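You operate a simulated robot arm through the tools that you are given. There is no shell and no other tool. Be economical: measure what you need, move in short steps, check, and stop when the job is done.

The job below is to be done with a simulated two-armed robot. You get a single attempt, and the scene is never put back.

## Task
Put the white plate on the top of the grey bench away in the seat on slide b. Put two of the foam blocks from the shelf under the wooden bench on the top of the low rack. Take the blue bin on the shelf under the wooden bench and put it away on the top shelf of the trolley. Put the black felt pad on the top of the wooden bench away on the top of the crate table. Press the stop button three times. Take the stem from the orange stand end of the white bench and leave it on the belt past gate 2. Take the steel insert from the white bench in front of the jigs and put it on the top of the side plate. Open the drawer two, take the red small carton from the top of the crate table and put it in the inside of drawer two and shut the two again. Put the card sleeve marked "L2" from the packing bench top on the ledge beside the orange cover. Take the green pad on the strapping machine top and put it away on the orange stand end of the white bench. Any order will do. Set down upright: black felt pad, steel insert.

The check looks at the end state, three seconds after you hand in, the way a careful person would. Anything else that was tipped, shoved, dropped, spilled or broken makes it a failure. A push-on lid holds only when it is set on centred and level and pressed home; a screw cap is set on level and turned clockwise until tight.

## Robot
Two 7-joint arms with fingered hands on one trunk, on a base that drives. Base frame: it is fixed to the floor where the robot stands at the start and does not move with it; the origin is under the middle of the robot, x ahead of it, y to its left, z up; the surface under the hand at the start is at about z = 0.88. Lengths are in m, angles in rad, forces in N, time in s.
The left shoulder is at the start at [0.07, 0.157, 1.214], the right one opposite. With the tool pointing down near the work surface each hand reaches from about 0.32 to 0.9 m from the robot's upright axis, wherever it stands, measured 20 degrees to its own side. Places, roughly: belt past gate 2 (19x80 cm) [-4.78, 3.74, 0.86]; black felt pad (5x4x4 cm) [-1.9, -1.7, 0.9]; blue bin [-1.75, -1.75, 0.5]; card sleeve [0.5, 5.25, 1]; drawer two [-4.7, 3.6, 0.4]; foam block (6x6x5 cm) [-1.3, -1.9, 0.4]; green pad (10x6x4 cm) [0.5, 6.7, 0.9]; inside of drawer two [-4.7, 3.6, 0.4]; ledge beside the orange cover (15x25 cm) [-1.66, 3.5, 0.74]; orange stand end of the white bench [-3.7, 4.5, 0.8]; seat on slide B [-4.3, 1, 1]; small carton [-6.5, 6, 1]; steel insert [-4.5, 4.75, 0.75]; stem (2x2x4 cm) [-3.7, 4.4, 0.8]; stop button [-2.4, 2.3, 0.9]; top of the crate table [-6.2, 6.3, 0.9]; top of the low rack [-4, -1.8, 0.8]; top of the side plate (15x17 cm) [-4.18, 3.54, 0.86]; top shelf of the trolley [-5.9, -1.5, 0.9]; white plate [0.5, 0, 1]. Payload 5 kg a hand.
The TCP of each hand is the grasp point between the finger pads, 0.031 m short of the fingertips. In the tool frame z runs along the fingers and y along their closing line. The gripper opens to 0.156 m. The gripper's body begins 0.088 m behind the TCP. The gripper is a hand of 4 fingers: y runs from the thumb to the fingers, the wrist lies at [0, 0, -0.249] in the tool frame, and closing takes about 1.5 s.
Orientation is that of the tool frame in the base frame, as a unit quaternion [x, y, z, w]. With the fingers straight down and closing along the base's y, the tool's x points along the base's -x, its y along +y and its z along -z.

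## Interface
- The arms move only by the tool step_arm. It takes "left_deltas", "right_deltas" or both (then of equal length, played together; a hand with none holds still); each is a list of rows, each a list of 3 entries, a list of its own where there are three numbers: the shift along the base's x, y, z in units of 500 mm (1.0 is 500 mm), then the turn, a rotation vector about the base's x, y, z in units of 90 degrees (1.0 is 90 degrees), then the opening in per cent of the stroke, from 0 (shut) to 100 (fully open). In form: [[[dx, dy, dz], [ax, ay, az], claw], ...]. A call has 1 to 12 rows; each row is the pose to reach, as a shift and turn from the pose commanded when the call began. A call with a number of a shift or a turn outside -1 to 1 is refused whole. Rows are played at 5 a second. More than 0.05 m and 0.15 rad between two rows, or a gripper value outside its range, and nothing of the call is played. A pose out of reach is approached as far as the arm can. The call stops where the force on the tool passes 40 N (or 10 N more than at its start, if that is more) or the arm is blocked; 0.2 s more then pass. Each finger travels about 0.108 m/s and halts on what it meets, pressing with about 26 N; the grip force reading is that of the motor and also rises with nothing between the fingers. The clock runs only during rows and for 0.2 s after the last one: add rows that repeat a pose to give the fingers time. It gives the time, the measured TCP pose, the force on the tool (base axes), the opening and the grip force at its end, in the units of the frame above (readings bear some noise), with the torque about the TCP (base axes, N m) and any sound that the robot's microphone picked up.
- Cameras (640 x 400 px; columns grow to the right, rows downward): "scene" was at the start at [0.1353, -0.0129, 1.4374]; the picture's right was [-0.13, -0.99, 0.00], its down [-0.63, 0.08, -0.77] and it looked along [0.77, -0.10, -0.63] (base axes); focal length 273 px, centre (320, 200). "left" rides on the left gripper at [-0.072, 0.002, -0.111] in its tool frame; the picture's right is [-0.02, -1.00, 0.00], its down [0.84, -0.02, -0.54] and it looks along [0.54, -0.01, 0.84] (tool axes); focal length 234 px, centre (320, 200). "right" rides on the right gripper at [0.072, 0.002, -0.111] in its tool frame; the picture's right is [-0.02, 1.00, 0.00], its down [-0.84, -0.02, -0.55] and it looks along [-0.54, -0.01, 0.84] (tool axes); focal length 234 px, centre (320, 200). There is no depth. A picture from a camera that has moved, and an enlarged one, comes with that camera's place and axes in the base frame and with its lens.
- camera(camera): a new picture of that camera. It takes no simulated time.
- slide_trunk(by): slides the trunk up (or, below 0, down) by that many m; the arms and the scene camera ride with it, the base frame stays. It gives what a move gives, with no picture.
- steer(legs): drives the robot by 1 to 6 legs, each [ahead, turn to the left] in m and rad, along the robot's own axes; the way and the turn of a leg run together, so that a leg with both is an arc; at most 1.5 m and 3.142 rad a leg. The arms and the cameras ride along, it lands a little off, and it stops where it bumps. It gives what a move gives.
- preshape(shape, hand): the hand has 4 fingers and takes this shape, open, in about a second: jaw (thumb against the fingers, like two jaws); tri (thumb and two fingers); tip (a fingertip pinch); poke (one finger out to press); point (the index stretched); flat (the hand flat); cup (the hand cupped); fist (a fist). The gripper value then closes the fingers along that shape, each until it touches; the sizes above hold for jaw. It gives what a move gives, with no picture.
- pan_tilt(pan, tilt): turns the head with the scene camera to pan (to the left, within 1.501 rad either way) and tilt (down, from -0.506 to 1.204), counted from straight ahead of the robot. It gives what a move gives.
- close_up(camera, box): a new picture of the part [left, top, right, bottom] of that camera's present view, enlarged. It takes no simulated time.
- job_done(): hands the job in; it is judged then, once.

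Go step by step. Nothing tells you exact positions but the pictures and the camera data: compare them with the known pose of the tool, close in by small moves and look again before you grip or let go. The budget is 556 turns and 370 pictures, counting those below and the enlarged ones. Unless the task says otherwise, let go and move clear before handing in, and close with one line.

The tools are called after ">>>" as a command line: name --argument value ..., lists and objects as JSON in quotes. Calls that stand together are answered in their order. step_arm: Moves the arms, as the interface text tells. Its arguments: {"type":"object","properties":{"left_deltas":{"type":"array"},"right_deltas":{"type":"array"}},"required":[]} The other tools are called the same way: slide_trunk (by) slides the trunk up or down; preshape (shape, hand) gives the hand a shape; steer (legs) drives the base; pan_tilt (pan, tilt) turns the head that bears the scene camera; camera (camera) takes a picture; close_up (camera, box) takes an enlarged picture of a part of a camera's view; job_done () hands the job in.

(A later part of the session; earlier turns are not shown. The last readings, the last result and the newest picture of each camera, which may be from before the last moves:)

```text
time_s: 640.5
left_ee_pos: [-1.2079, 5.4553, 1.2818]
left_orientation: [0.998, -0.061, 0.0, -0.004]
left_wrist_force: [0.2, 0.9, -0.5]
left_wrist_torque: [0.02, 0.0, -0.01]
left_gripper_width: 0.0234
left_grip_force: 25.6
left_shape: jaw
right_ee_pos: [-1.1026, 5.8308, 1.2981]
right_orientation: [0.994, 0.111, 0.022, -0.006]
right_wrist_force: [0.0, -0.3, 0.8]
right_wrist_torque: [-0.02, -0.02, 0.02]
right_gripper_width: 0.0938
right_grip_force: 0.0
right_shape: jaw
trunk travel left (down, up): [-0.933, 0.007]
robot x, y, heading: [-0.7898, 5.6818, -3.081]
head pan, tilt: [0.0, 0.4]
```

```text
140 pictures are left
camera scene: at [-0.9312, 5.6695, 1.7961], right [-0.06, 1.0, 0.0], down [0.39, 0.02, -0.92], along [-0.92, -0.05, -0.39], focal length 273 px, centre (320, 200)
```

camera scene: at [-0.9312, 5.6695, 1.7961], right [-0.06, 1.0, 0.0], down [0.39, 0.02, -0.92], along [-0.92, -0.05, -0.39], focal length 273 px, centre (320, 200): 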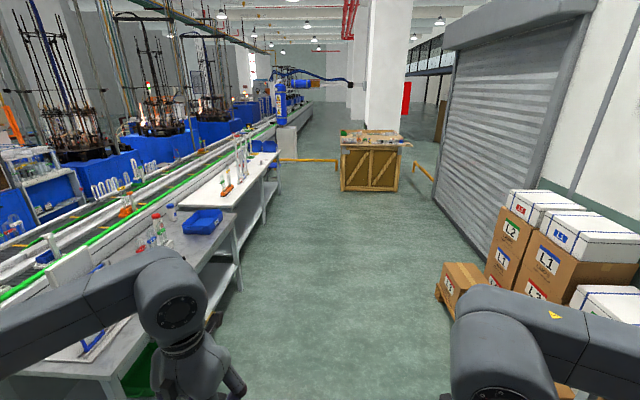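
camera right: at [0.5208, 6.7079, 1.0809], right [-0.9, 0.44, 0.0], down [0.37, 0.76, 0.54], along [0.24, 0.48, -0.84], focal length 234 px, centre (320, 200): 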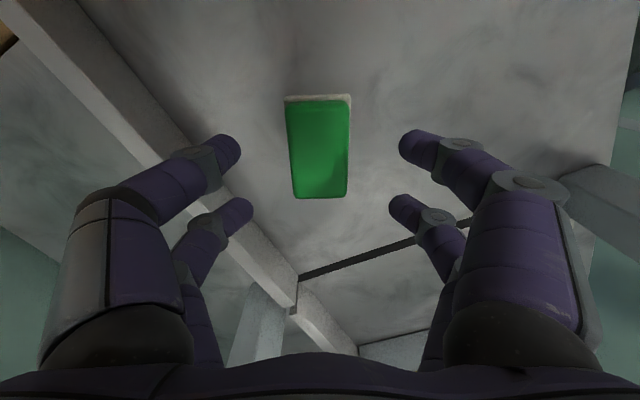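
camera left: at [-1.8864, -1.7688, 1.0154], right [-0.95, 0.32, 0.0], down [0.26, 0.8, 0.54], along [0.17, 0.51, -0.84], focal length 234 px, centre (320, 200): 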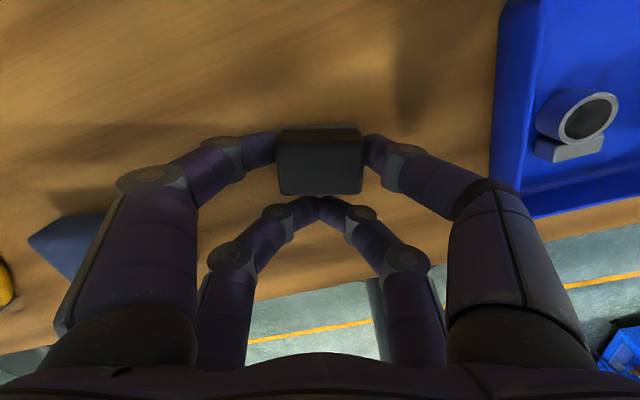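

The way west is open; the crate table is ahead at about (-6,6.2). I drive to x≈-4.6.

>>> steer --legs '[[0, -0.05], [1.4, 0], [1.4, 0], [1.1, 0]]'

>>> pan_tilt --pan -0.25 --tilt 0.5

>>> camera --camera "scene"

```text
time_s: 659.8
left_ee_pos: [-5.1217, 5.3042, 1.2829]
left_orientation: [0.998, -0.067, -0.001, -0.004]
left_wrist_force: [0.2, 0.1, 0.2]
left_wrist_torque: [0.0, 0.01, -0.01]
left_gripper_width: 0.0239
left_grip_force: 25.8
left_shape: jaw
right_ee_pos: [-5.0121, 5.6779, 1.2976]
right_orientation: [0.994, 0.106, 0.023, -0.007]
right_wrist_force: [0.2, -0.2, -0.4]
right_wrist_torque: [0.01, -0.01, -0.01]
right_gripper_width: 0.0941
right_grip_force: 0.0
right_shape: jaw
trunk travel left (down, up): [-0.933, 0.007]
robot x, y, heading: [-4.7015, 5.525, -3.095]
head pan, tilt: [0.0, 0.4]
```

```text
time_s: 660.5
left_ee_pos: [-5.122, 5.3041, 1.2827]
left_orientation: [0.998, -0.068, 0.0, -0.005]
left_wrist_force: [0.0, -0.1, 0.2]
left_wrist_torque: [-0.01, -0.02, 0.01]
left_gripper_width: 0.0237
left_grip_force: 26.2
left_shape: jaw
right_ee_pos: [-5.013, 5.6773, 1.2977]
right_orientation: [0.994, 0.106, 0.023, -0.006]
right_wrist_force: [0.0, 0.3, -0.2]
right_wrist_torque: [-0.01, 0.02, 0.01]
right_gripper_width: 0.0939
right_grip_force: 0.2
right_shape: jaw
trunk travel left (down, up): [-0.933, 0.007]
robot x, y, heading: [-4.699, 5.5238, -3.089]
head pan, tilt: [-0.25, 0.499]
```

```text
139 pictures are left
camera scene: at [-4.8395, 5.5375, 1.787], right [0.2, 0.98, 0.0], down [0.47, -0.1, -0.88], along [-0.86, 0.17, -0.48], focal length 273 px, centre (320, 200)
```

scene: 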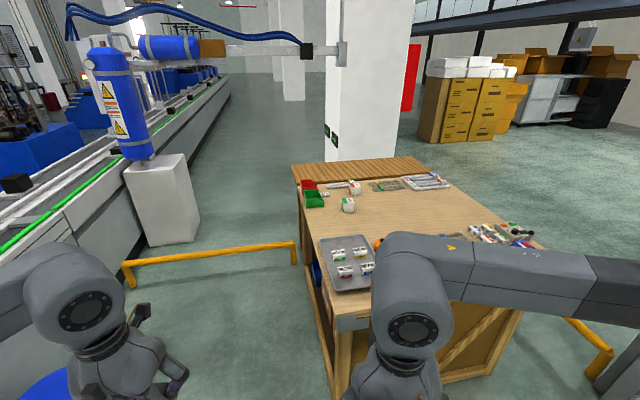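

>>> close_up --camera "scene" --box '[285, 150, 545, 310]'

```text
2.46 times, centred on (415, 230) of scene
camera zoom: at [-4.8395, 5.5375, 1.787], right [0.2, 0.98, 0.0], down [0.47, -0.1, -0.88], along [-0.86, 0.17, -0.48], focal length 672 px, centre (86, 126)
```

zoom: 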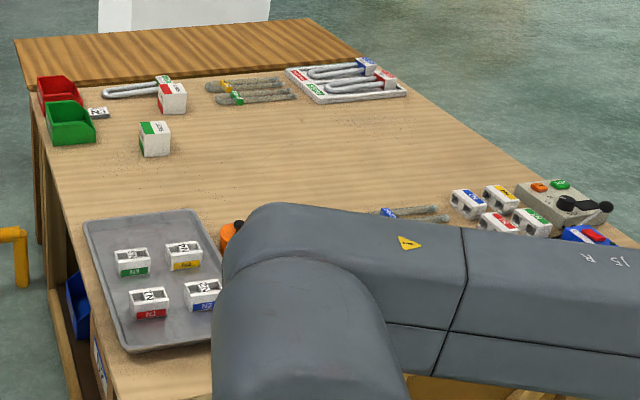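

The red small carton is at about (-6.50,6.12); a free spot for the black pad is near (-6.12,5.95). I approach the crate table from its south side.

>>> steer --legs '[[0, 0.197], [1.31, 0], [0, -1.82]]'

>>> pan_tilt --pan 0.1 --tilt 0.65

>>> camera --camera "scene"

```text
time_s: 672.5
left_ee_pos: [-6.1822, 5.6332, 1.2824]
left_orientation: [-0.622, 0.783, -0.004, 0.003]
left_wrist_force: [0.0, -0.9, -0.2]
left_wrist_torque: [-0.05, -0.01, -0.03]
left_gripper_width: 0.0237
left_grip_force: 25.6
left_shape: jaw
right_ee_pos: [-5.8201, 5.4877, 1.2995]
right_orientation: [0.748, -0.663, 0.02, 0.014]
right_wrist_force: [-0.4, -0.5, 0.3]
right_wrist_torque: [0.01, -0.01, 0.0]
right_gripper_width: 0.0937
right_grip_force: 0.0
right_shape: jaw
trunk travel left (down, up): [-0.933, 0.007]
robot x, y, heading: [-6.0019, 5.1927, 1.527]
head pan, tilt: [-0.25, 0.499]
```

```text
time_s: 673.3
left_ee_pos: [-6.1822, 5.6324, 1.2826]
left_orientation: [-0.621, 0.783, -0.004, 0.003]
left_wrist_force: [-0.3, -0.4, -0.1]
left_wrist_torque: [0.01, 0.03, 0.0]
left_gripper_width: 0.0239
left_grip_force: 25.5
left_shape: jaw
right_ee_pos: [-5.8201, 5.4887, 1.298]
right_orientation: [0.748, -0.663, 0.02, 0.013]
right_wrist_force: [0.1, -1.1, -1.0]
right_wrist_torque: [0.02, 0.0, -0.03]
right_gripper_width: 0.0939
right_grip_force: 0.2
right_shape: jaw
trunk travel left (down, up): [-0.933, 0.007]
robot x, y, heading: [-6.0058, 5.1931, 1.523]
head pan, tilt: [0.099, 0.649]
```

```text
137 pictures are left
camera scene: at [-6.0054, 5.3272, 1.7737], right [1.0, 0.05, 0.0], down [0.03, -0.6, -0.8], along [-0.04, 0.8, -0.6], focal length 273 px, centre (320, 200)
```

scene: 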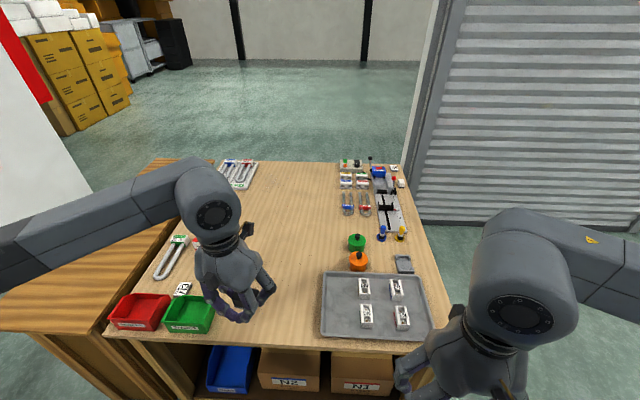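

>>> slide_trunk --by -0.3

>>> steer --legs '[[0.1, 0.05]]'

>>> step_arm --left_deltas '[[[0.01, 0.07, 0.05], [0, 0, 0], 10], [[0.02, 0.14, 0.08], [0, 0, 0], 10], [[0.03, 0.21, 0.1], [0, 0, 0], 10], [[0.04, 0.29, 0.1], [0, 0, 0], 10], [[0.05, 0.37, 0.1], [0, 0, 0], 10], [[0.06, 0.44, 0.1], [0, 0, 0], 10]]'

>>> camera --camera "left"

>>> camera --camera "scene"

```text
time_s: 676.3
left_ee_pos: [-6.1823, 5.6321, 0.9835]
left_orientation: [-0.621, 0.784, -0.003, 0.002]
left_wrist_force: [0.4, -0.3, 0.0]
left_wrist_torque: [-0.04, -0.01, 0.02]
left_gripper_width: 0.0235
left_grip_force: 25.9
left_shape: jaw
right_ee_pos: [-5.8202, 5.4876, 0.9984]
right_orientation: [0.747, -0.664, 0.02, 0.012]
right_wrist_force: [1.0, -0.7, -0.8]
right_wrist_torque: [-0.01, -0.01, 0.01]
right_gripper_width: 0.0938
right_grip_force: 0.1
right_shape: jaw
trunk travel left (down, up): [-0.633, 0.307]
robot x, y, heading: [-6.0051, 5.1907, 1.53]
head pan, tilt: [0.099, 0.649]
```

```text
time_s: 677.5
left_ee_pos: [-6.2039, 5.7252, 0.9828]
left_orientation: [-0.642, 0.766, -0.003, 0.003]
left_wrist_force: [0.0, 0.2, -1.1]
left_wrist_torque: [-0.03, 0.0, 0.0]
left_gripper_width: 0.0235
left_grip_force: 26.0
left_shape: jaw
right_ee_pos: [-5.8344, 5.6005, 0.9975]
right_orientation: [0.765, -0.644, 0.02, 0.013]
right_wrist_force: [-0.5, 0.1, 0.4]
right_wrist_torque: [-0.03, 0.01, 0.0]
right_gripper_width: 0.0939
right_grip_force: 0.1
right_shape: jaw
trunk travel left (down, up): [-0.633, 0.307]
robot x, y, heading: [-6.0022, 5.2975, 1.578]
head pan, tilt: [0.099, 0.649]
```

```text
time_s: 678.9
left_ee_pos: [-6.1702, 5.9438, 1.0321]
left_orientation: [-0.641, 0.767, -0.004, 0.002]
left_wrist_force: [0.4, 0.8, -1.4]
left_wrist_torque: [-0.03, 0.04, 0.0]
left_gripper_width: 0.0239
left_grip_force: 25.8
left_shape: jaw
right_ee_pos: [-5.8338, 5.6007, 0.9981]
right_orientation: [0.764, -0.644, 0.019, 0.014]
right_wrist_force: [-0.1, -0.1, -0.3]
right_wrist_torque: [0.01, 0.0, -0.01]
right_gripper_width: 0.0938
right_grip_force: 0.1
right_shape: jaw
trunk travel left (down, up): [-0.633, 0.307]
robot x, y, heading: [-6.001, 5.2958, 1.577]
head pan, tilt: [0.099, 0.649]
```

```text
136 pictures are left
camera left: at [-6.1619, 6.0147, 1.1444], right [0.99, -0.15, 0.01], down [-0.13, -0.83, 0.55], along [-0.08, -0.54, -0.84], focal length 234 px, centre (320, 200)
```

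left: 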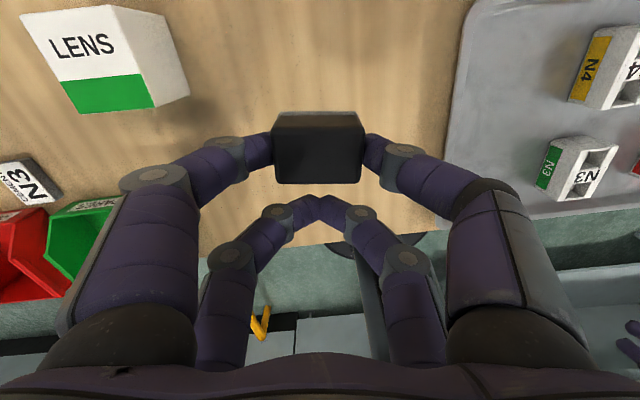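

```text
135 pictures are left
camera scene: at [-6.01, 5.43, 1.4735], right [0.99, 0.11, 0.0], down [0.06, -0.6, -0.8], along [-0.09, 0.79, -0.61], focal length 273 px, centre (320, 200)
```

scene: 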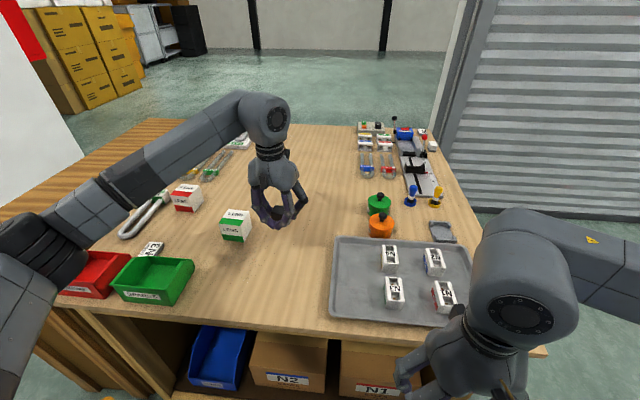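

>>> step_arm --left_deltas '[[[0.01, 0, -0.06], [0, 0, 0], 10], [[0.02, 0, -0.12], [0, 0, 0], 10], [[0.02, 0, -0.15], [0, 0, 0], 10], [[0.02, 0, -0.17], [0, 0, 0], 10]]'

>>> close_up --camera "scene" --box '[200, 160, 340, 270]'

```text
time_s: 679.9
left_ee_pos: [-6.1638, 5.9435, 0.9468]
left_orientation: [-0.643, 0.766, -0.003, 0.003]
left_wrist_force: [0.7, 0.0, -0.9]
left_wrist_torque: [-0.05, 0.0, -0.01]
left_gripper_width: 0.0237
left_grip_force: 26.1
left_shape: jaw
right_ee_pos: [-5.8334, 5.5996, 0.9984]
right_orientation: [0.764, -0.645, 0.02, 0.013]
right_wrist_force: [0.3, -1.1, 0.4]
right_wrist_torque: [-0.01, 0.01, 0.01]
right_gripper_width: 0.0936
right_grip_force: 0.0
right_shape: jaw
trunk travel left (down, up): [-0.633, 0.307]
robot x, y, heading: [-5.9993, 5.2947, 1.578]
head pan, tilt: [0.099, 0.649]
```

```text
3.64 times, centred on (270, 215) of scene
camera zoom: at [-6.0108, 5.4294, 1.4736], right [0.99, 0.11, 0.0], down [0.06, -0.6, -0.8], along [-0.08, 0.79, -0.6], focal length 993 px, centre (502, 146)
```

zoom: 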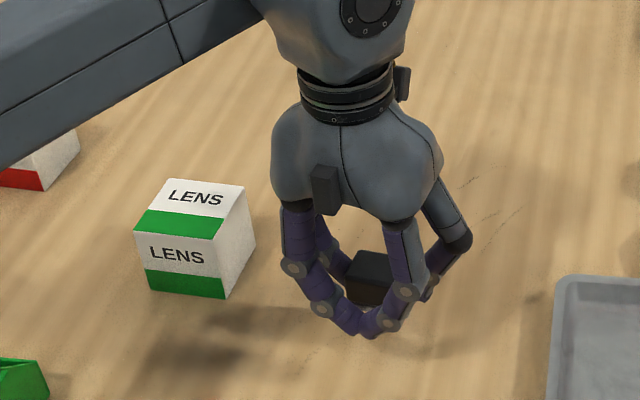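

>>> step_arm --left_deltas '[[[0, 0, -0.012], [0, 0, 0], 10], [[0, 0, -0.024], [0, 0, 0], 10], [[0, 0, -0.036], [0, 0, 0], 10], [[0, 0, -0.046], [0, 0, 0], 10]]'

>>> close_up --camera "scene" --box '[230, 190, 320, 270]'

```text
time_s: 680.9
left_ee_pos: [-6.1634, 5.945, 0.9237]
left_orientation: [-0.642, 0.767, -0.003, 0.003]
left_wrist_force: [-0.8, 0.4, -0.4]
left_wrist_torque: [-0.02, 0.02, -0.01]
left_gripper_width: 0.0236
left_grip_force: 25.8
left_shape: jaw
right_ee_pos: [-5.8337, 5.6002, 0.9986]
right_orientation: [0.765, -0.644, 0.02, 0.012]
right_wrist_force: [-0.7, -0.4, -0.4]
right_wrist_torque: [0.0, 0.01, -0.01]
right_gripper_width: 0.0937
right_grip_force: 0.1
right_shape: jaw
trunk travel left (down, up): [-0.633, 0.307]
robot x, y, heading: [-5.9983, 5.2935, 1.577]
head pan, tilt: [0.099, 0.649]
```

```text
5.00 times, centred on (275, 230) of scene
camera zoom: at [-6.0109, 5.4292, 1.4736], right [0.99, 0.11, 0.0], down [0.06, -0.6, -0.8], along [-0.08, 0.79, -0.6], focal length 1365 px, centre (545, 50)
```

zoom: 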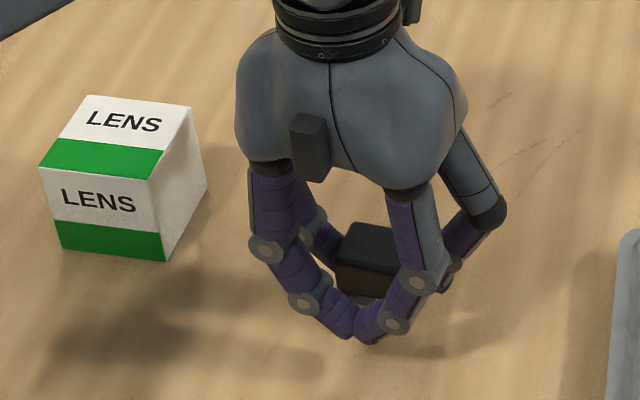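

>>> step_arm --left_deltas '[[[0, 0, -0.01], [0, 0, 0], 10], [[0, 0, -0.02], [0, 0, 0], 10], [[0, 0, -0.028], [0, 0, 0], 10], [[0, 0, -0.036], [0, 0, 0], 10]]'

```text
time_s: 681.9
left_ee_pos: [-6.164, 5.9446, 0.9065]
left_orientation: [-0.643, 0.766, -0.004, 0.004]
left_wrist_force: [-0.4, -0.2, -1.2]
left_wrist_torque: [0.02, 0.03, 0.01]
left_gripper_width: 0.0237
left_grip_force: 25.8
left_shape: jaw
right_ee_pos: [-5.8341, 5.6002, 0.9981]
right_orientation: [0.764, -0.644, 0.02, 0.013]
right_wrist_force: [-0.5, 0.4, -0.1]
right_wrist_torque: [0.01, 0.04, 0.01]
right_gripper_width: 0.0937
right_grip_force: 0.0
right_shape: jaw
trunk travel left (down, up): [-0.633, 0.307]
robot x, y, heading: [-6.0013, 5.2917, 1.575]
head pan, tilt: [0.099, 0.649]
```

>>> step_arm --left_deltas '[[[0, 0, -0.01], [0, 0, 0], 10], [[0, 0, -0.02], [0, 0, 0], 10], [[0, 0, -0.028], [0, 0, 0], 10], [[0, 0, -0.036], [0, 0, 0], 10]]'

>>> close_up --camera "scene" --box '[230, 190, 320, 270]'

```text
time_s: 682.9
left_ee_pos: [-6.1606, 5.9477, 0.8993]
left_orientation: [-0.642, 0.767, -0.002, 0.011]
left_wrist_force: [-0.4, -5.7, 21.8]
left_wrist_torque: [0.33, -0.07, 0.01]
left_gripper_width: 0.0256
left_grip_force: 26.1
left_shape: jaw
right_ee_pos: [-5.8344, 5.5993, 0.9986]
right_orientation: [0.766, -0.643, 0.019, 0.012]
right_wrist_force: [0.1, -0.2, -0.1]
right_wrist_torque: [-0.05, 0.0, -0.03]
right_gripper_width: 0.0937
right_grip_force: 0.1
right_shape: jaw
trunk travel left (down, up): [-0.633, 0.307]
robot x, y, heading: [-5.9996, 5.2912, 1.579]
head pan, tilt: [0.099, 0.649]
stopped in row 4 (left hand): the force on the tool passed its limit at 42 N (the readings are from after the stop); the commanded pose is now the measured one
```

```text
5.00 times, centred on (275, 230) of scene
camera zoom: at [-6.0109, 5.4267, 1.4738], right [0.99, 0.11, 0.0], down [0.06, -0.6, -0.8], along [-0.09, 0.79, -0.6], focal length 1365 px, centre (545, 50)
```

zoom: 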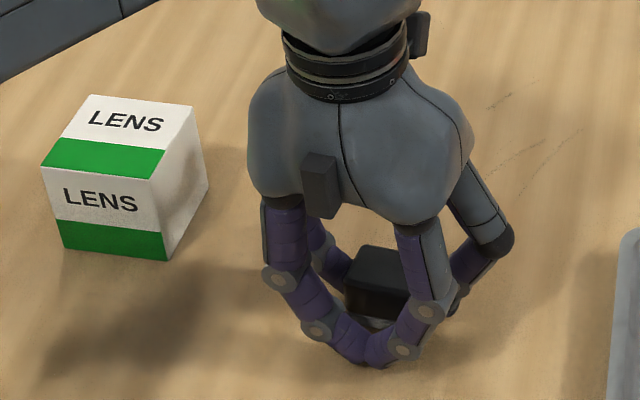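

Contact. I release the pad and lift the hand.

>>> step_arm --left_deltas '[[[0, 0, 0.004], [0, 0, 0], 10], [[0, 0, 0.004], [0, 0, 0], 35], [[0, 0, 0.004], [0, 0, 0], 52], [[0, 0, 0.004], [0, 0, 0], 52], [[0, 0, 0.08], [0, 0, 0], 52], [[0, 0, 0.16], [0, 0, 0], 52], [[0, 0, 0.24], [0, 0, 0], 52], [[0, -0.05, 0.3], [0, 0, 0], 52], [[0, -0.12, 0.34], [0, 0, 0], 52], [[0, -0.2, 0.36], [0, 0, 0], 52]]'

>>> camera --camera "scene"

```text
time_s: 685.1
left_ee_pos: [-6.1636, 5.8475, 1.0767]
left_orientation: [-0.643, 0.766, -0.001, 0.008]
left_wrist_force: [0.2, -0.8, -0.1]
left_wrist_torque: [0.02, 0.0, -0.05]
left_gripper_width: 0.0804
left_grip_force: 0.1
left_shape: jaw
right_ee_pos: [-5.8343, 5.598, 0.9985]
right_orientation: [0.765, -0.644, 0.02, 0.012]
right_wrist_force: [0.1, -0.2, -0.3]
right_wrist_torque: [0.06, -0.05, -0.02]
right_gripper_width: 0.0937
right_grip_force: 0.0
right_shape: jaw
trunk travel left (down, up): [-0.633, 0.307]
robot x, y, heading: [-6.0005, 5.2931, 1.573]
head pan, tilt: [0.099, 0.649]
```

```text
131 pictures are left
camera scene: at [-6.0112, 5.4273, 1.4738], right [0.99, 0.11, 0.0], down [0.06, -0.6, -0.8], along [-0.08, 0.79, -0.6], focal length 273 px, centre (320, 200)
```

scene: 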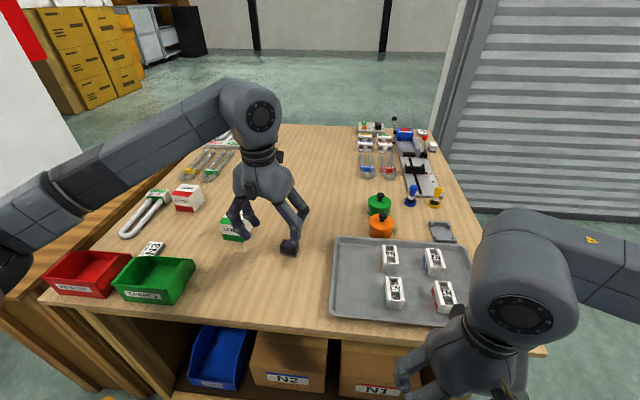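

Pad set down. Now the red carton at about (-6.57,6.16): I shift the base west so the left hand can reach it.

>>> steer --legs '[[-0.28, 0], [0, 0.9], [0.46, 0], [0, -0.9]]'

>>> camera --camera "scene"

```text
time_s: 694.0
left_ee_pos: [-6.5409, 5.8572, 1.0761]
left_orientation: [-0.649, 0.761, -0.002, 0.007]
left_wrist_force: [0.2, -0.9, 0.8]
left_wrist_torque: [-0.05, 0.0, 0.01]
left_gripper_width: 0.0804
left_grip_force: 0.2
left_shape: jaw
right_ee_pos: [-6.2101, 5.6134, 0.9982]
right_orientation: [0.77, -0.637, 0.021, 0.012]
right_wrist_force: [-0.7, -0.5, 0.3]
right_wrist_torque: [-0.01, 0.01, -0.03]
right_gripper_width: 0.0937
right_grip_force: 0.1
right_shape: jaw
trunk travel left (down, up): [-0.633, 0.307]
robot x, y, heading: [-6.3697, 5.3067, 1.594]
head pan, tilt: [0.099, 0.649]
```

```text
130 pictures are left
camera scene: at [-6.3827, 5.4398, 1.4736], right [0.99, 0.12, 0.0], down [0.08, -0.6, -0.8], along [-0.1, 0.79, -0.6], focal length 273 px, centre (320, 200)
```

scene: 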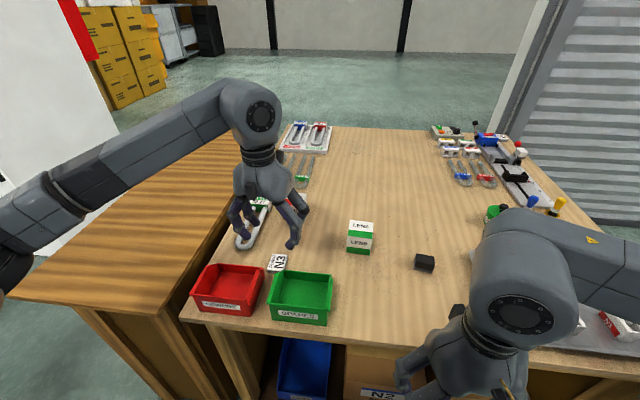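

>>> camera --camera "left"

>>> close_up --camera "scene" --box '[220, 170, 460, 290]'

```text
129 pictures are left
camera left: at [-6.5342, 5.9273, 1.1882], right [0.99, -0.13, 0.01], down [-0.12, -0.83, 0.54], along [-0.06, -0.53, -0.84], focal length 234 px, centre (320, 200)
```

left: 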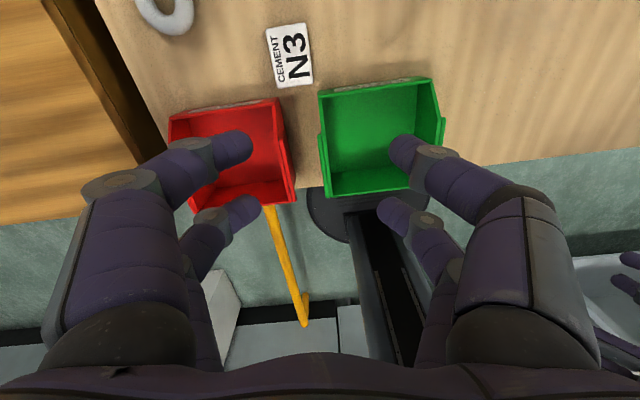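

```text
2.67 times, centred on (340, 230) of scene
camera zoom: at [-6.3827, 5.4398, 1.4736], right [0.99, 0.12, 0.0], down [0.08, -0.6, -0.8], along [-0.1, 0.79, -0.6], focal length 728 px, centre (267, 120)
```

zoom: 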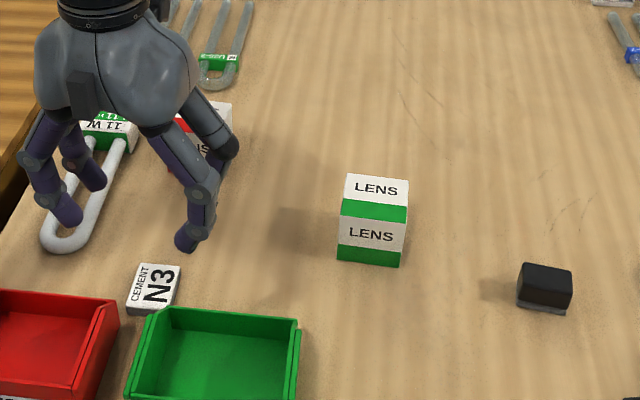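

>>> step_arm --left_deltas '[[[-0.06, -0.04, 0.04], [0, 0, 0], 60], [[-0.12, -0.08, 0.06], [0, 0, 0], 60], [[-0.2, -0.1, 0.06], [0, 0, 0], 60], [[-0.28, -0.1, 0.06], [0, 0, 0], 60]]'

>>> close_up --camera "scene" --box '[220, 160, 380, 270]'

```text
time_s: 695.0
left_ee_pos: [-6.6869, 5.8056, 1.1092]
left_orientation: [-0.649, 0.761, -0.003, 0.008]
left_wrist_force: [-0.5, -0.4, 0.4]
left_wrist_torque: [-0.01, -0.06, 0.02]
left_gripper_width: 0.0929
left_grip_force: 0.0
left_shape: jaw
right_ee_pos: [-6.211, 5.6144, 0.9985]
right_orientation: [0.77, -0.638, 0.02, 0.011]
right_wrist_force: [-0.5, -0.8, -0.2]
right_wrist_torque: [0.0, 0.0, 0.03]
right_gripper_width: 0.0937
right_grip_force: 0.1
right_shape: jaw
trunk travel left (down, up): [-0.633, 0.307]
robot x, y, heading: [-6.3709, 5.304, 1.593]
head pan, tilt: [0.099, 0.649]
```

```text
3.64 times, centred on (300, 215) of scene
camera zoom: at [-6.3848, 5.4386, 1.4737], right [0.99, 0.12, 0.0], down [0.08, -0.6, -0.8], along [-0.1, 0.79, -0.6], focal length 993 px, centre (393, 146)
```

zoom: 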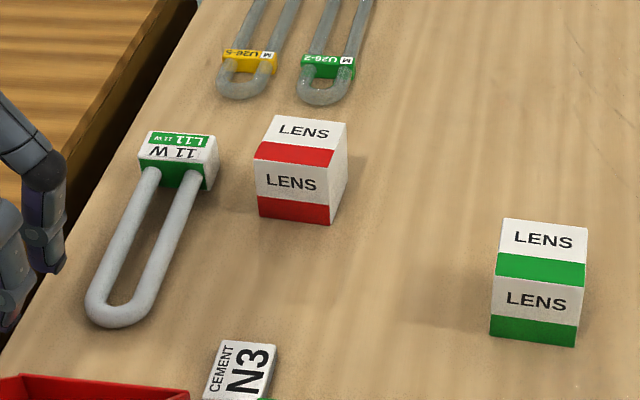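

Red carton: a ~7 cm cube centred at (-6.561,6.157) on the table at z≈0.857. I bring the left hand over it.

>>> step_arm --left_deltas '[[[0.03, 0.08, 0], [0, 0, 0.025], 56], [[0.06, 0.16, 0], [0, 0, 0.05], 56], [[0.09, 0.24, 0], [0, 0, 0.075], 56], [[0.12, 0.32, 0], [0, 0, 0.1007], 56], [[0.15, 0.4, 0], [0, 0, 0.1007], 56], [[0.18, 0.48, 0], [0, 0, 0.1007], 56], [[0.21, 0.56, -0.03], [0, 0, 0.1007], 56], [[0.235, 0.64, -0.08], [0, 0, 0.1007], 56], [[0.252, 0.712, -0.14], [0, 0, 0.1007], 56]]'

>>> camera --camera "left"

>>> close_up --camera "scene" --box '[220, 120, 380, 250]'

```text
time_s: 697.0
left_ee_pos: [-6.5515, 6.1457, 1.0447]
left_orientation: [-0.706, 0.709, 0.001, 0.007]
left_wrist_force: [0.6, 0.7, 0.4]
left_wrist_torque: [-0.02, 0.12, 0.01]
left_gripper_width: 0.0873
left_grip_force: 0.2
left_shape: jaw
left hand out of reach, approached as far as the arm can: row 9
right_ee_pos: [-6.2063, 5.613, 0.9981]
right_orientation: [0.77, -0.637, 0.019, 0.014]
right_wrist_force: [0.4, 0.0, -0.2]
right_wrist_torque: [-0.03, 0.02, 0.01]
right_gripper_width: 0.094
right_grip_force: 0.1
right_shape: jaw
trunk travel left (down, up): [-0.633, 0.307]
robot x, y, heading: [-6.3709, 5.3074, 1.598]
head pan, tilt: [0.099, 0.649]
```

```text
126 pictures are left
camera left: at [-6.5556, 6.2166, 1.1569], right [1.0, 0.02, 0.01], down [0.01, -0.84, 0.53], along [0.02, -0.53, -0.84], focal length 234 px, centre (320, 200)
```

left: 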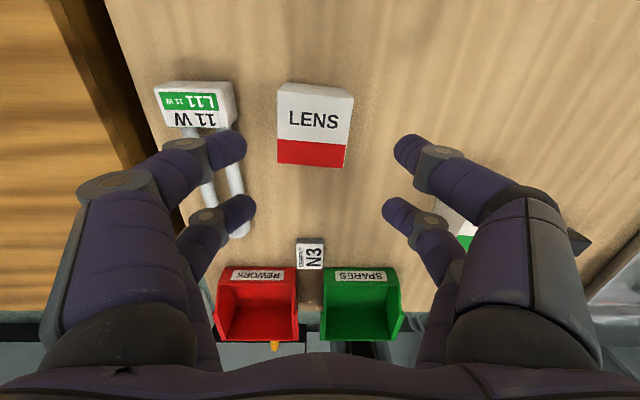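

```text
3.08 times, centred on (300, 185) of scene
camera zoom: at [-6.3782, 5.4395, 1.4735], right [0.99, 0.12, 0.0], down [0.07, -0.6, -0.8], along [-0.1, 0.79, -0.6], focal length 840 px, centre (382, 246)
```

zoom: 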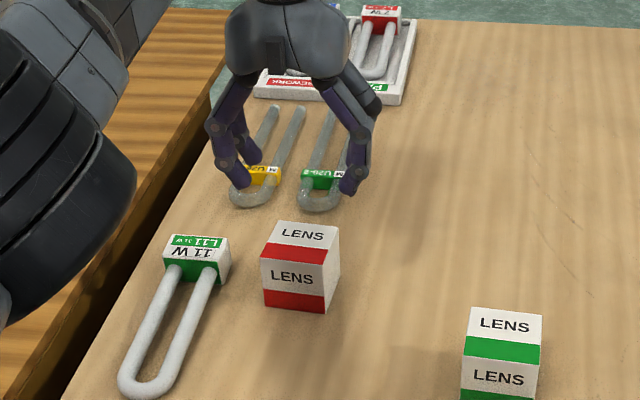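

>>> step_arm --left_deltas '[[[-0.004, 0, 0], [0.075, 0, 0], 56], [[-0.008, 0.01, 0], [0.15, 0, 0], 56], [[-0.011, 0.02, 0], [0.2226, 0, 0], 56], [[-0.011, 0.02, -0.07], [0.2226, 0, 0], 56], [[-0.011, 0.02, -0.14], [0.2226, 0, 0], 56]]'

>>> camera --camera "left"

```text
time_s: 698.2
left_ee_pos: [-6.5616, 6.1556, 0.9717]
left_orientation: [-0.695, 0.697, 0.123, 0.132]
left_wrist_force: [-1.2, 0.3, 1.0]
left_wrist_torque: [-0.01, 0.03, -0.01]
left_gripper_width: 0.0873
left_grip_force: 0.1
left_shape: jaw
right_ee_pos: [-6.2085, 5.6134, 0.9983]
right_orientation: [0.77, -0.637, 0.02, 0.013]
right_wrist_force: [0.2, -0.3, 1.1]
right_wrist_torque: [-0.02, 0.02, -0.02]
right_gripper_width: 0.0939
right_grip_force: 0.0
right_shape: jaw
trunk travel left (down, up): [-0.633, 0.307]
robot x, y, heading: [-6.3686, 5.3011, 1.596]
head pan, tilt: [0.099, 0.649]
```

```text
124 pictures are left
camera left: at [-6.5658, 6.1844, 1.1028], right [1.0, 0.02, 0.02], down [0.01, -0.98, 0.21], along [0.02, -0.21, -0.98], focal length 234 px, centre (320, 200)
```

left: 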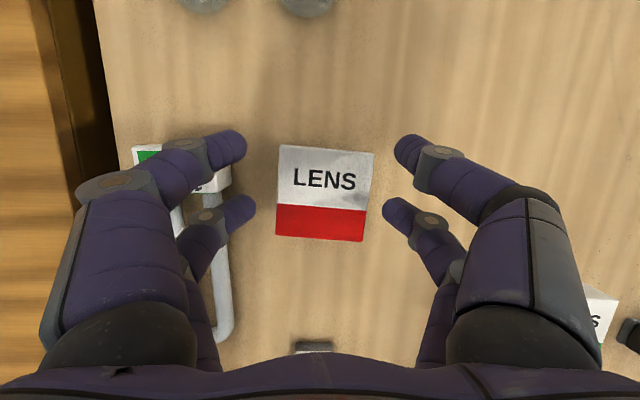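

>>> step_arm --left_deltas '[[[0.002, 0.006, -0.08], [0, 0, 0], 54], [[0.002, 0.006, -0.145], [0, 0, 0], 54], [[0.002, 0.006, -0.145], [0, 0, 0], 40], [[0.002, 0.006, -0.145], [0, 0, 0], 30], [[0.002, 0.006, -0.145], [0, 0, 0], 25], [[0.002, 0.006, -0.145], [0, 0, 0], 25]]'

>>> camera --camera "left"

```text
time_s: 699.6
left_ee_pos: [-6.5616, 6.1574, 0.9008]
left_orientation: [-0.694, 0.697, 0.122, 0.13]
left_wrist_force: [-0.4, -0.4, 0.1]
left_wrist_torque: [-0.04, 0.02, 0.01]
left_gripper_width: 0.0604
left_grip_force: 26.2
left_shape: jaw
right_ee_pos: [-6.2087, 5.6129, 0.9979]
right_orientation: [0.771, -0.637, 0.02, 0.013]
right_wrist_force: [0.5, 0.2, -0.9]
right_wrist_torque: [0.03, -0.01, -0.03]
right_gripper_width: 0.0938
right_grip_force: 0.1
right_shape: jaw
trunk travel left (down, up): [-0.633, 0.307]
robot x, y, heading: [-6.3715, 5.3032, 1.599]
head pan, tilt: [0.099, 0.649]
```

```text
123 pictures are left
camera left: at [-6.567, 6.1859, 1.0321], right [1.0, 0.02, 0.02], down [0.01, -0.98, 0.22], along [0.02, -0.22, -0.98], focal length 234 px, centre (320, 200)
```

left: 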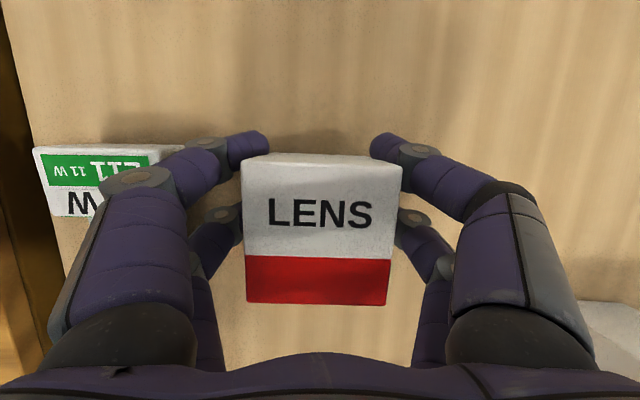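

>>> step_arm --left_deltas '[[[0, 0, 0.04], [0, 0, 0], 22], [[0, 0, 0.12], [0, 0, 0], 22], [[0, 0, 0.2], [0, 0, 0], 22], [[0, -0.06, 0.27], [0, 0, 0], 22], [[0.02, -0.15, 0.3], [0, 0, 0], 22], [[0.04, -0.24, 0.32], [0, 0, 0], 22], [[0.06, -0.33, 0.34], [0, 0, 0], 22], [[0.08, -0.42, 0.36], [0, 0, 0], 22], [[0.1, -0.5, 0.36], [0, 0, 0], 22]]'

>>> camera --camera "left"

```text
time_s: 701.6
left_ee_pos: [-6.5099, 5.9061, 1.0828]
left_orientation: [-0.696, 0.696, 0.123, 0.13]
left_wrist_force: [0.8, -0.4, -1.4]
left_wrist_torque: [0.03, 0.02, 0.02]
left_gripper_width: 0.0603
left_grip_force: 26.2
left_shape: jaw
right_ee_pos: [-6.2099, 5.6132, 0.9996]
right_orientation: [0.771, -0.637, 0.019, 0.012]
right_wrist_force: [0.1, -0.6, 0.4]
right_wrist_torque: [0.03, 0.0, 0.01]
right_gripper_width: 0.0938
right_grip_force: 0.2
right_shape: jaw
trunk travel left (down, up): [-0.633, 0.307]
robot x, y, heading: [-6.3704, 5.3073, 1.592]
head pan, tilt: [0.099, 0.649]
```

```text
122 pictures are left
camera left: at [-6.5147, 5.9331, 1.2123], right [1.0, 0.02, 0.02], down [0.01, -0.98, 0.22], along [0.02, -0.21, -0.98], focal length 234 px, centre (320, 200)
```

left: 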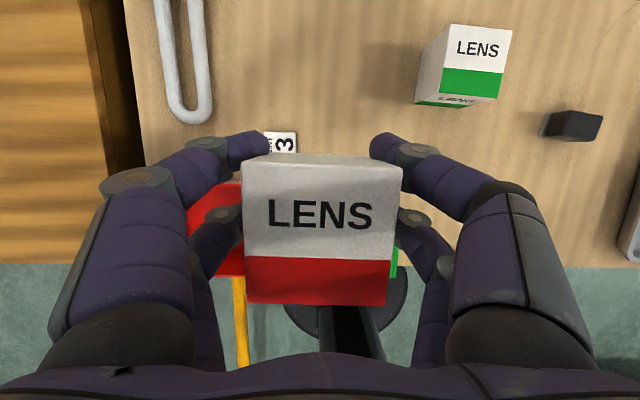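

The red carton is held. Before the drawer (south side of the conveyor) I fetch the stem from the white bench's north side with the right hand. I raise and drive east.

>>> slide_trunk --by 0.25

>>> steer --legs '[[-0.1, 0], [0, -1.592], [1.45, 0], [1.4, 0], [0, -1.571]]'

>>> pan_tilt --pan 0.0 --tilt 0.55

>>> camera --camera "scene"

```text
time_s: 704.2
left_ee_pos: [-6.5108, 5.9065, 1.33]
left_orientation: [-0.695, 0.696, 0.122, 0.13]
left_wrist_force: [-0.2, 0.4, -0.6]
left_wrist_torque: [0.01, 0.01, -0.03]
left_gripper_width: 0.0604
left_grip_force: 26.5
left_shape: jaw
right_ee_pos: [-6.2084, 5.6135, 1.2487]
right_orientation: [0.77, -0.638, 0.021, 0.012]
right_wrist_force: [0.6, -0.4, -0.2]
right_wrist_torque: [0.01, -0.01, -0.03]
right_gripper_width: 0.0936
right_grip_force: 0.1
right_shape: jaw
trunk travel left (down, up): [-0.883, 0.057]
robot x, y, heading: [-6.3699, 5.3076, 1.593]
head pan, tilt: [0.099, 0.649]
```

```text
time_s: 726.2
left_ee_pos: [-3.3774, 4.7669, 1.3317]
left_orientation: [0.67, 0.72, -0.126, 0.126]
left_wrist_force: [-0.4, 0.4, -0.9]
left_wrist_torque: [-0.01, -0.03, -0.01]
left_gripper_width: 0.0597
left_grip_force: 26.5
left_shape: jaw
right_ee_pos: [-3.6991, 5.0379, 1.2491]
right_orientation: [0.609, 0.793, 0.011, -0.021]
right_wrist_force: [0.1, 0.8, 0.2]
right_wrist_torque: [0.0, -0.01, 0.03]
right_gripper_width: 0.0941
right_grip_force: 0.0
right_shape: jaw
trunk travel left (down, up): [-0.883, 0.057]
robot x, y, heading: [-3.5592, 5.3577, -1.477]
head pan, tilt: [0.099, 0.649]
```

```text
time_s: 726.8
left_ee_pos: [-3.3787, 4.7663, 1.3317]
left_orientation: [0.671, 0.72, -0.125, 0.127]
left_wrist_force: [0.5, -0.1, -0.8]
left_wrist_torque: [-0.04, -0.01, 0.05]
left_gripper_width: 0.0599
left_grip_force: 25.9
left_shape: jaw
right_ee_pos: [-3.6984, 5.037, 1.2489]
right_orientation: [0.608, 0.793, 0.012, -0.021]
right_wrist_force: [0.9, 0.1, -0.3]
right_wrist_torque: [0.02, 0.01, 0.01]
right_gripper_width: 0.0938
right_grip_force: 0.0
right_shape: jaw
trunk travel left (down, up): [-0.883, 0.057]
robot x, y, heading: [-3.56, 5.3545, -1.473]
head pan, tilt: [0.0, 0.55]
```

```text
121 pictures are left
camera scene: at [-3.5464, 5.2152, 1.7324], right [-1.0, -0.1, 0.0], down [-0.05, 0.52, -0.85], along [0.08, -0.85, -0.52], focal length 273 px, centre (320, 200)
```

scene: 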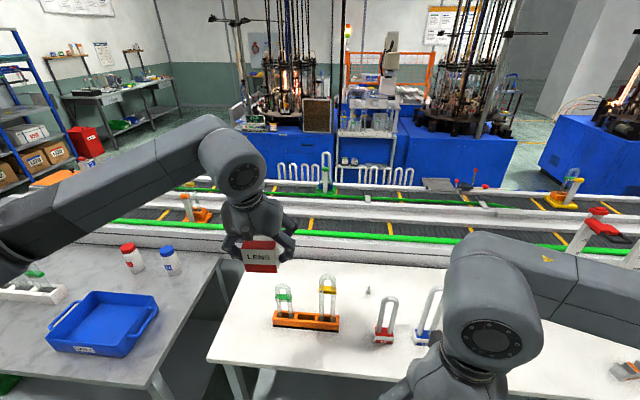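

>>> close_up --camera "scene" --box '[210, 250, 440, 390]'

```text
2.78 times, centred on (325, 320) of scene
camera zoom: at [-3.5464, 5.2152, 1.7324], right [-1.0, -0.1, 0.0], down [-0.05, 0.52, -0.85], along [0.08, -0.85, -0.52], focal length 760 px, centre (306, -134)
```

zoom: 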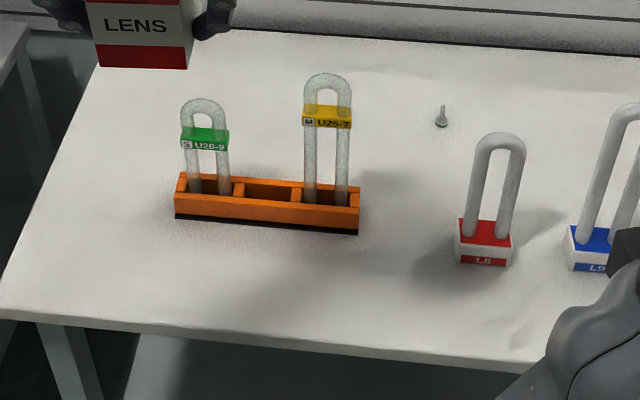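

The stem is at about (-3.675,4.41). I drive closer and lower the trunk.

>>> steer --legs '[[0.17, 0]]'

>>> slide_trunk --by -0.22

>>> close_up --camera "scene" --box '[200, 200, 460, 400]'

>>> camera --camera "right"

```text
time_s: 728.3
left_ee_pos: [-3.3636, 4.6008, 1.3345]
left_orientation: [0.672, 0.719, -0.126, 0.127]
left_wrist_force: [0.7, 0.5, -0.3]
left_wrist_torque: [-0.08, 0.02, 0.01]
left_gripper_width: 0.0599
left_grip_force: 25.7
left_shape: jaw
right_ee_pos: [-3.684, 4.8727, 1.2505]
right_orientation: [0.609, 0.793, 0.011, -0.02]
right_wrist_force: [0.0, 0.9, -0.6]
right_wrist_torque: [-0.06, 0.01, 0.0]
right_gripper_width: 0.0938
right_grip_force: 0.0
right_shape: jaw
trunk travel left (down, up): [-0.883, 0.057]
robot x, y, heading: [-3.5459, 5.1831, -1.477]
head pan, tilt: [0.0, 0.55]
```

```text
time_s: 730.6
left_ee_pos: [-3.3634, 4.5976, 1.1119]
left_orientation: [0.672, 0.719, -0.127, 0.127]
left_wrist_force: [0.3, 0.4, -1.0]
left_wrist_torque: [-0.01, 0.0, -0.03]
left_gripper_width: 0.0597
left_grip_force: 26.0
left_shape: jaw
right_ee_pos: [-3.6836, 4.8693, 1.0289]
right_orientation: [0.609, 0.792, 0.011, -0.022]
right_wrist_force: [0.0, -0.3, -0.8]
right_wrist_torque: [0.03, 0.03, -0.03]
right_gripper_width: 0.094
right_grip_force: 0.1
right_shape: jaw
trunk travel left (down, up): [-0.663, 0.277]
robot x, y, heading: [-3.545, 5.1859, -1.471]
head pan, tilt: [0.0, 0.55]
```

```text
2.00 times, centred on (330, 300) of scene
camera zoom: at [-3.5306, 5.0469, 1.5125], right [-1.0, -0.1, 0.0], down [-0.05, 0.52, -0.85], along [0.08, -0.85, -0.52], focal length 546 px, centre (300, 0)
```

zoom: 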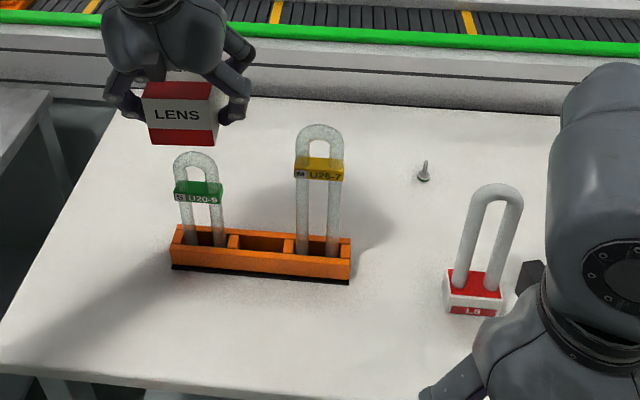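

```text
118 pictures are left
camera right: at [-3.6991, 4.9339, 1.1427], right [0.97, 0.23, -0.01], down [0.21, -0.84, 0.51], along [0.11, -0.49, -0.86], focal length 234 px, centre (320, 200)
```

right: 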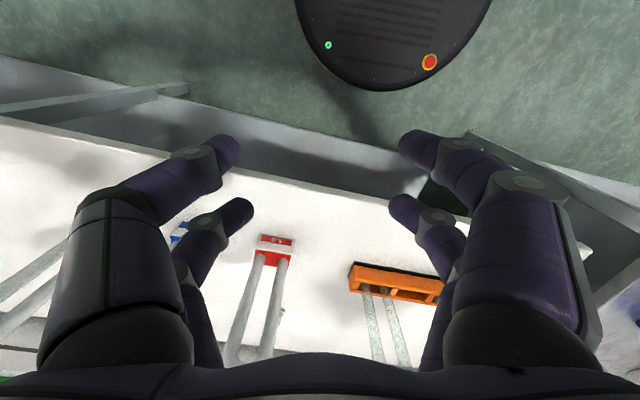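

The bench top is at about z=0.75; stem at (-3.681,4.378). I move the right hand over it, passing high above the red-based tube.

>>> step_arm --right_deltas '[[[0, -0.09, 0.02], [-0.014, -0.007, -0.05], 40], [[0, -0.18, 0.03], [-0.028, -0.0136, -0.11], 30], [[0, -0.27, 0.03], [-0.028, -0.0136, -0.165], 25], [[0, -0.36, 0.03], [-0.028, -0.0136, -0.165], 25], [[0, -0.45, 0.03], [-0.028, -0.0136, -0.165], 25], [[0, -0.54, 0.03], [-0.028, -0.0136, -0.165], 25], [[0, -0.63, 0.02], [-0.028, -0.0136, -0.165], 25], [[0, -0.72, 0.0], [-0.028, -0.0136, -0.165], 25], [[0.003, -0.81, -0.03], [-0.028, -0.0136, -0.165], 25], [[0.005, -0.9, -0.06], [-0.028, -0.0136, -0.165], 25], [[0.005, -0.926, -0.12], [-0.028, -0.0136, -0.165], 25]]'

>>> camera --camera "right"

>>> close_up --camera "scene" --box '[320, 200, 480, 340]'

```text
time_s: 733.0
left_ee_pos: [-3.363, 4.5971, 1.1114]
left_orientation: [0.672, 0.719, -0.126, 0.126]
left_wrist_force: [-0.2, 0.0, -0.9]
left_wrist_torque: [-0.05, -0.01, 0.04]
left_gripper_width: 0.0599
left_grip_force: 26.4
left_shape: jaw
right_ee_pos: [-3.6825, 4.405, 0.968]
right_orientation: [0.706, 0.708, 0.002, 0.003]
right_wrist_force: [-0.6, -0.3, 0.0]
right_wrist_torque: [0.02, -0.01, 0.0]
right_gripper_width: 0.0391
right_grip_force: 0.1
right_shape: jaw
trunk travel left (down, up): [-0.663, 0.277]
robot x, y, heading: [-3.5453, 5.187, -1.475]
head pan, tilt: [0.0, 0.55]
```

```text
117 pictures are left
camera right: at [-3.6818, 4.4765, 1.0791], right [1.0, -0.02, 0.01], down [-0.02, -0.84, 0.54], along [-0.01, -0.54, -0.84], focal length 234 px, centre (320, 200)
```

right: 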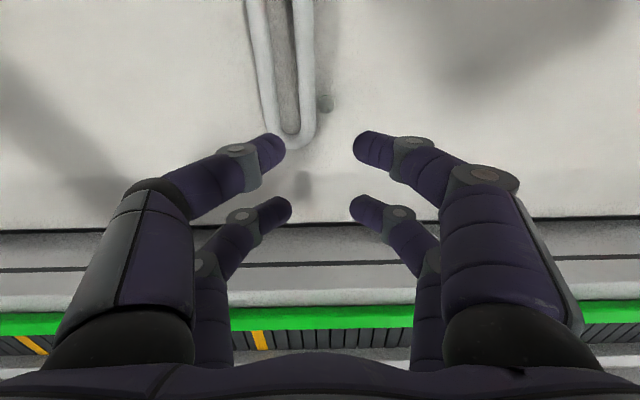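

```text
2.86 times, centred on (400, 270) of scene
camera zoom: at [-3.531, 5.0461, 1.5124], right [-1.0, -0.1, 0.0], down [-0.05, 0.52, -0.85], along [0.08, -0.85, -0.52], focal length 780 px, centre (91, 0)
```

zoom: 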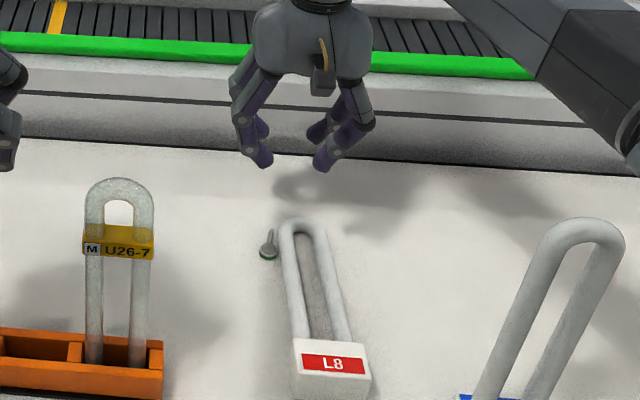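

My hand knocked over the L8 tube (it was taller than I judged); it now lies toward the stem. I must stand it up again: first lift the hand, open and position over its legs.

>>> step_arm --right_deltas '[[[0, 0, 0.06], [0, 0, 0], 45], [[-0.03, 0.04, 0.08], [0, 0, 0], 60], [[-0.06, 0.08, 0.08], [0, 0, 0], 60], [[-0.089, 0.11, 0.08], [0, 0, 0], 60], [[-0.089, 0.11, 0.0], [0, 0, 0], 60], [[-0.089, 0.11, -0.08], [0, 0, 0], 60], [[-0.089, 0.11, -0.16], [0, 0, 0], 60], [[-0.089, 0.11, -0.22], [0, 0, 0], 60]]'

>>> camera --camera "right"

>>> close_up --camera "scene" --box '[320, 200, 480, 340]'

```text
time_s: 734.8
left_ee_pos: [-3.3634, 4.5977, 1.1115]
left_orientation: [0.673, 0.718, -0.126, 0.125]
left_wrist_force: [0.6, -0.8, -0.5]
left_wrist_torque: [0.02, -0.02, 0.0]
left_gripper_width: 0.0601
left_grip_force: 26.0
left_shape: jaw
right_ee_pos: [-3.7276, 4.4589, 0.856]
right_orientation: [0.707, 0.707, 0.004, 0.002]
right_wrist_force: [0.5, 0.4, 0.2]
right_wrist_torque: [0.0, 0.04, -0.01]
right_gripper_width: 0.0932
right_grip_force: 0.1
right_shape: jaw
trunk travel left (down, up): [-0.663, 0.277]
robot x, y, heading: [-3.5442, 5.189, -1.478]
head pan, tilt: [0.0, 0.55]
```

```text
115 pictures are left
camera right: at [-3.7272, 4.5312, 0.9676], right [1.0, -0.02, 0.01], down [-0.02, -0.84, 0.54], along [-0.01, -0.54, -0.84], focal length 234 px, centre (320, 200)
```

right: 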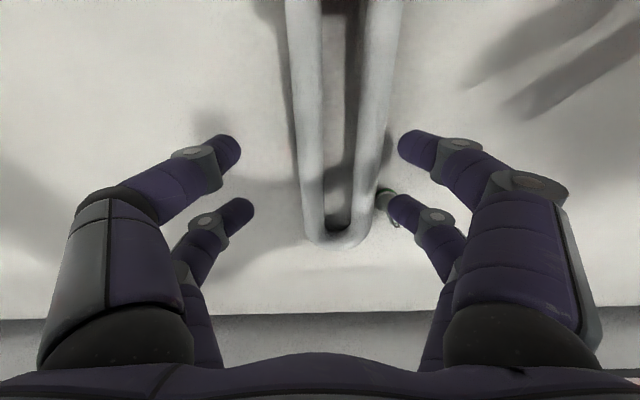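

```text
2.86 times, centred on (400, 270) of scene
camera zoom: at [-3.5307, 5.0457, 1.5123], right [-1.0, -0.1, 0.0], down [-0.05, 0.52, -0.85], along [0.08, -0.85, -0.52], focal length 780 px, centre (91, 0)
```

zoom: 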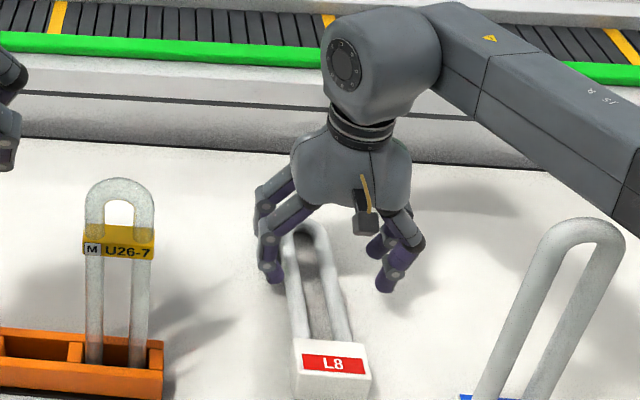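

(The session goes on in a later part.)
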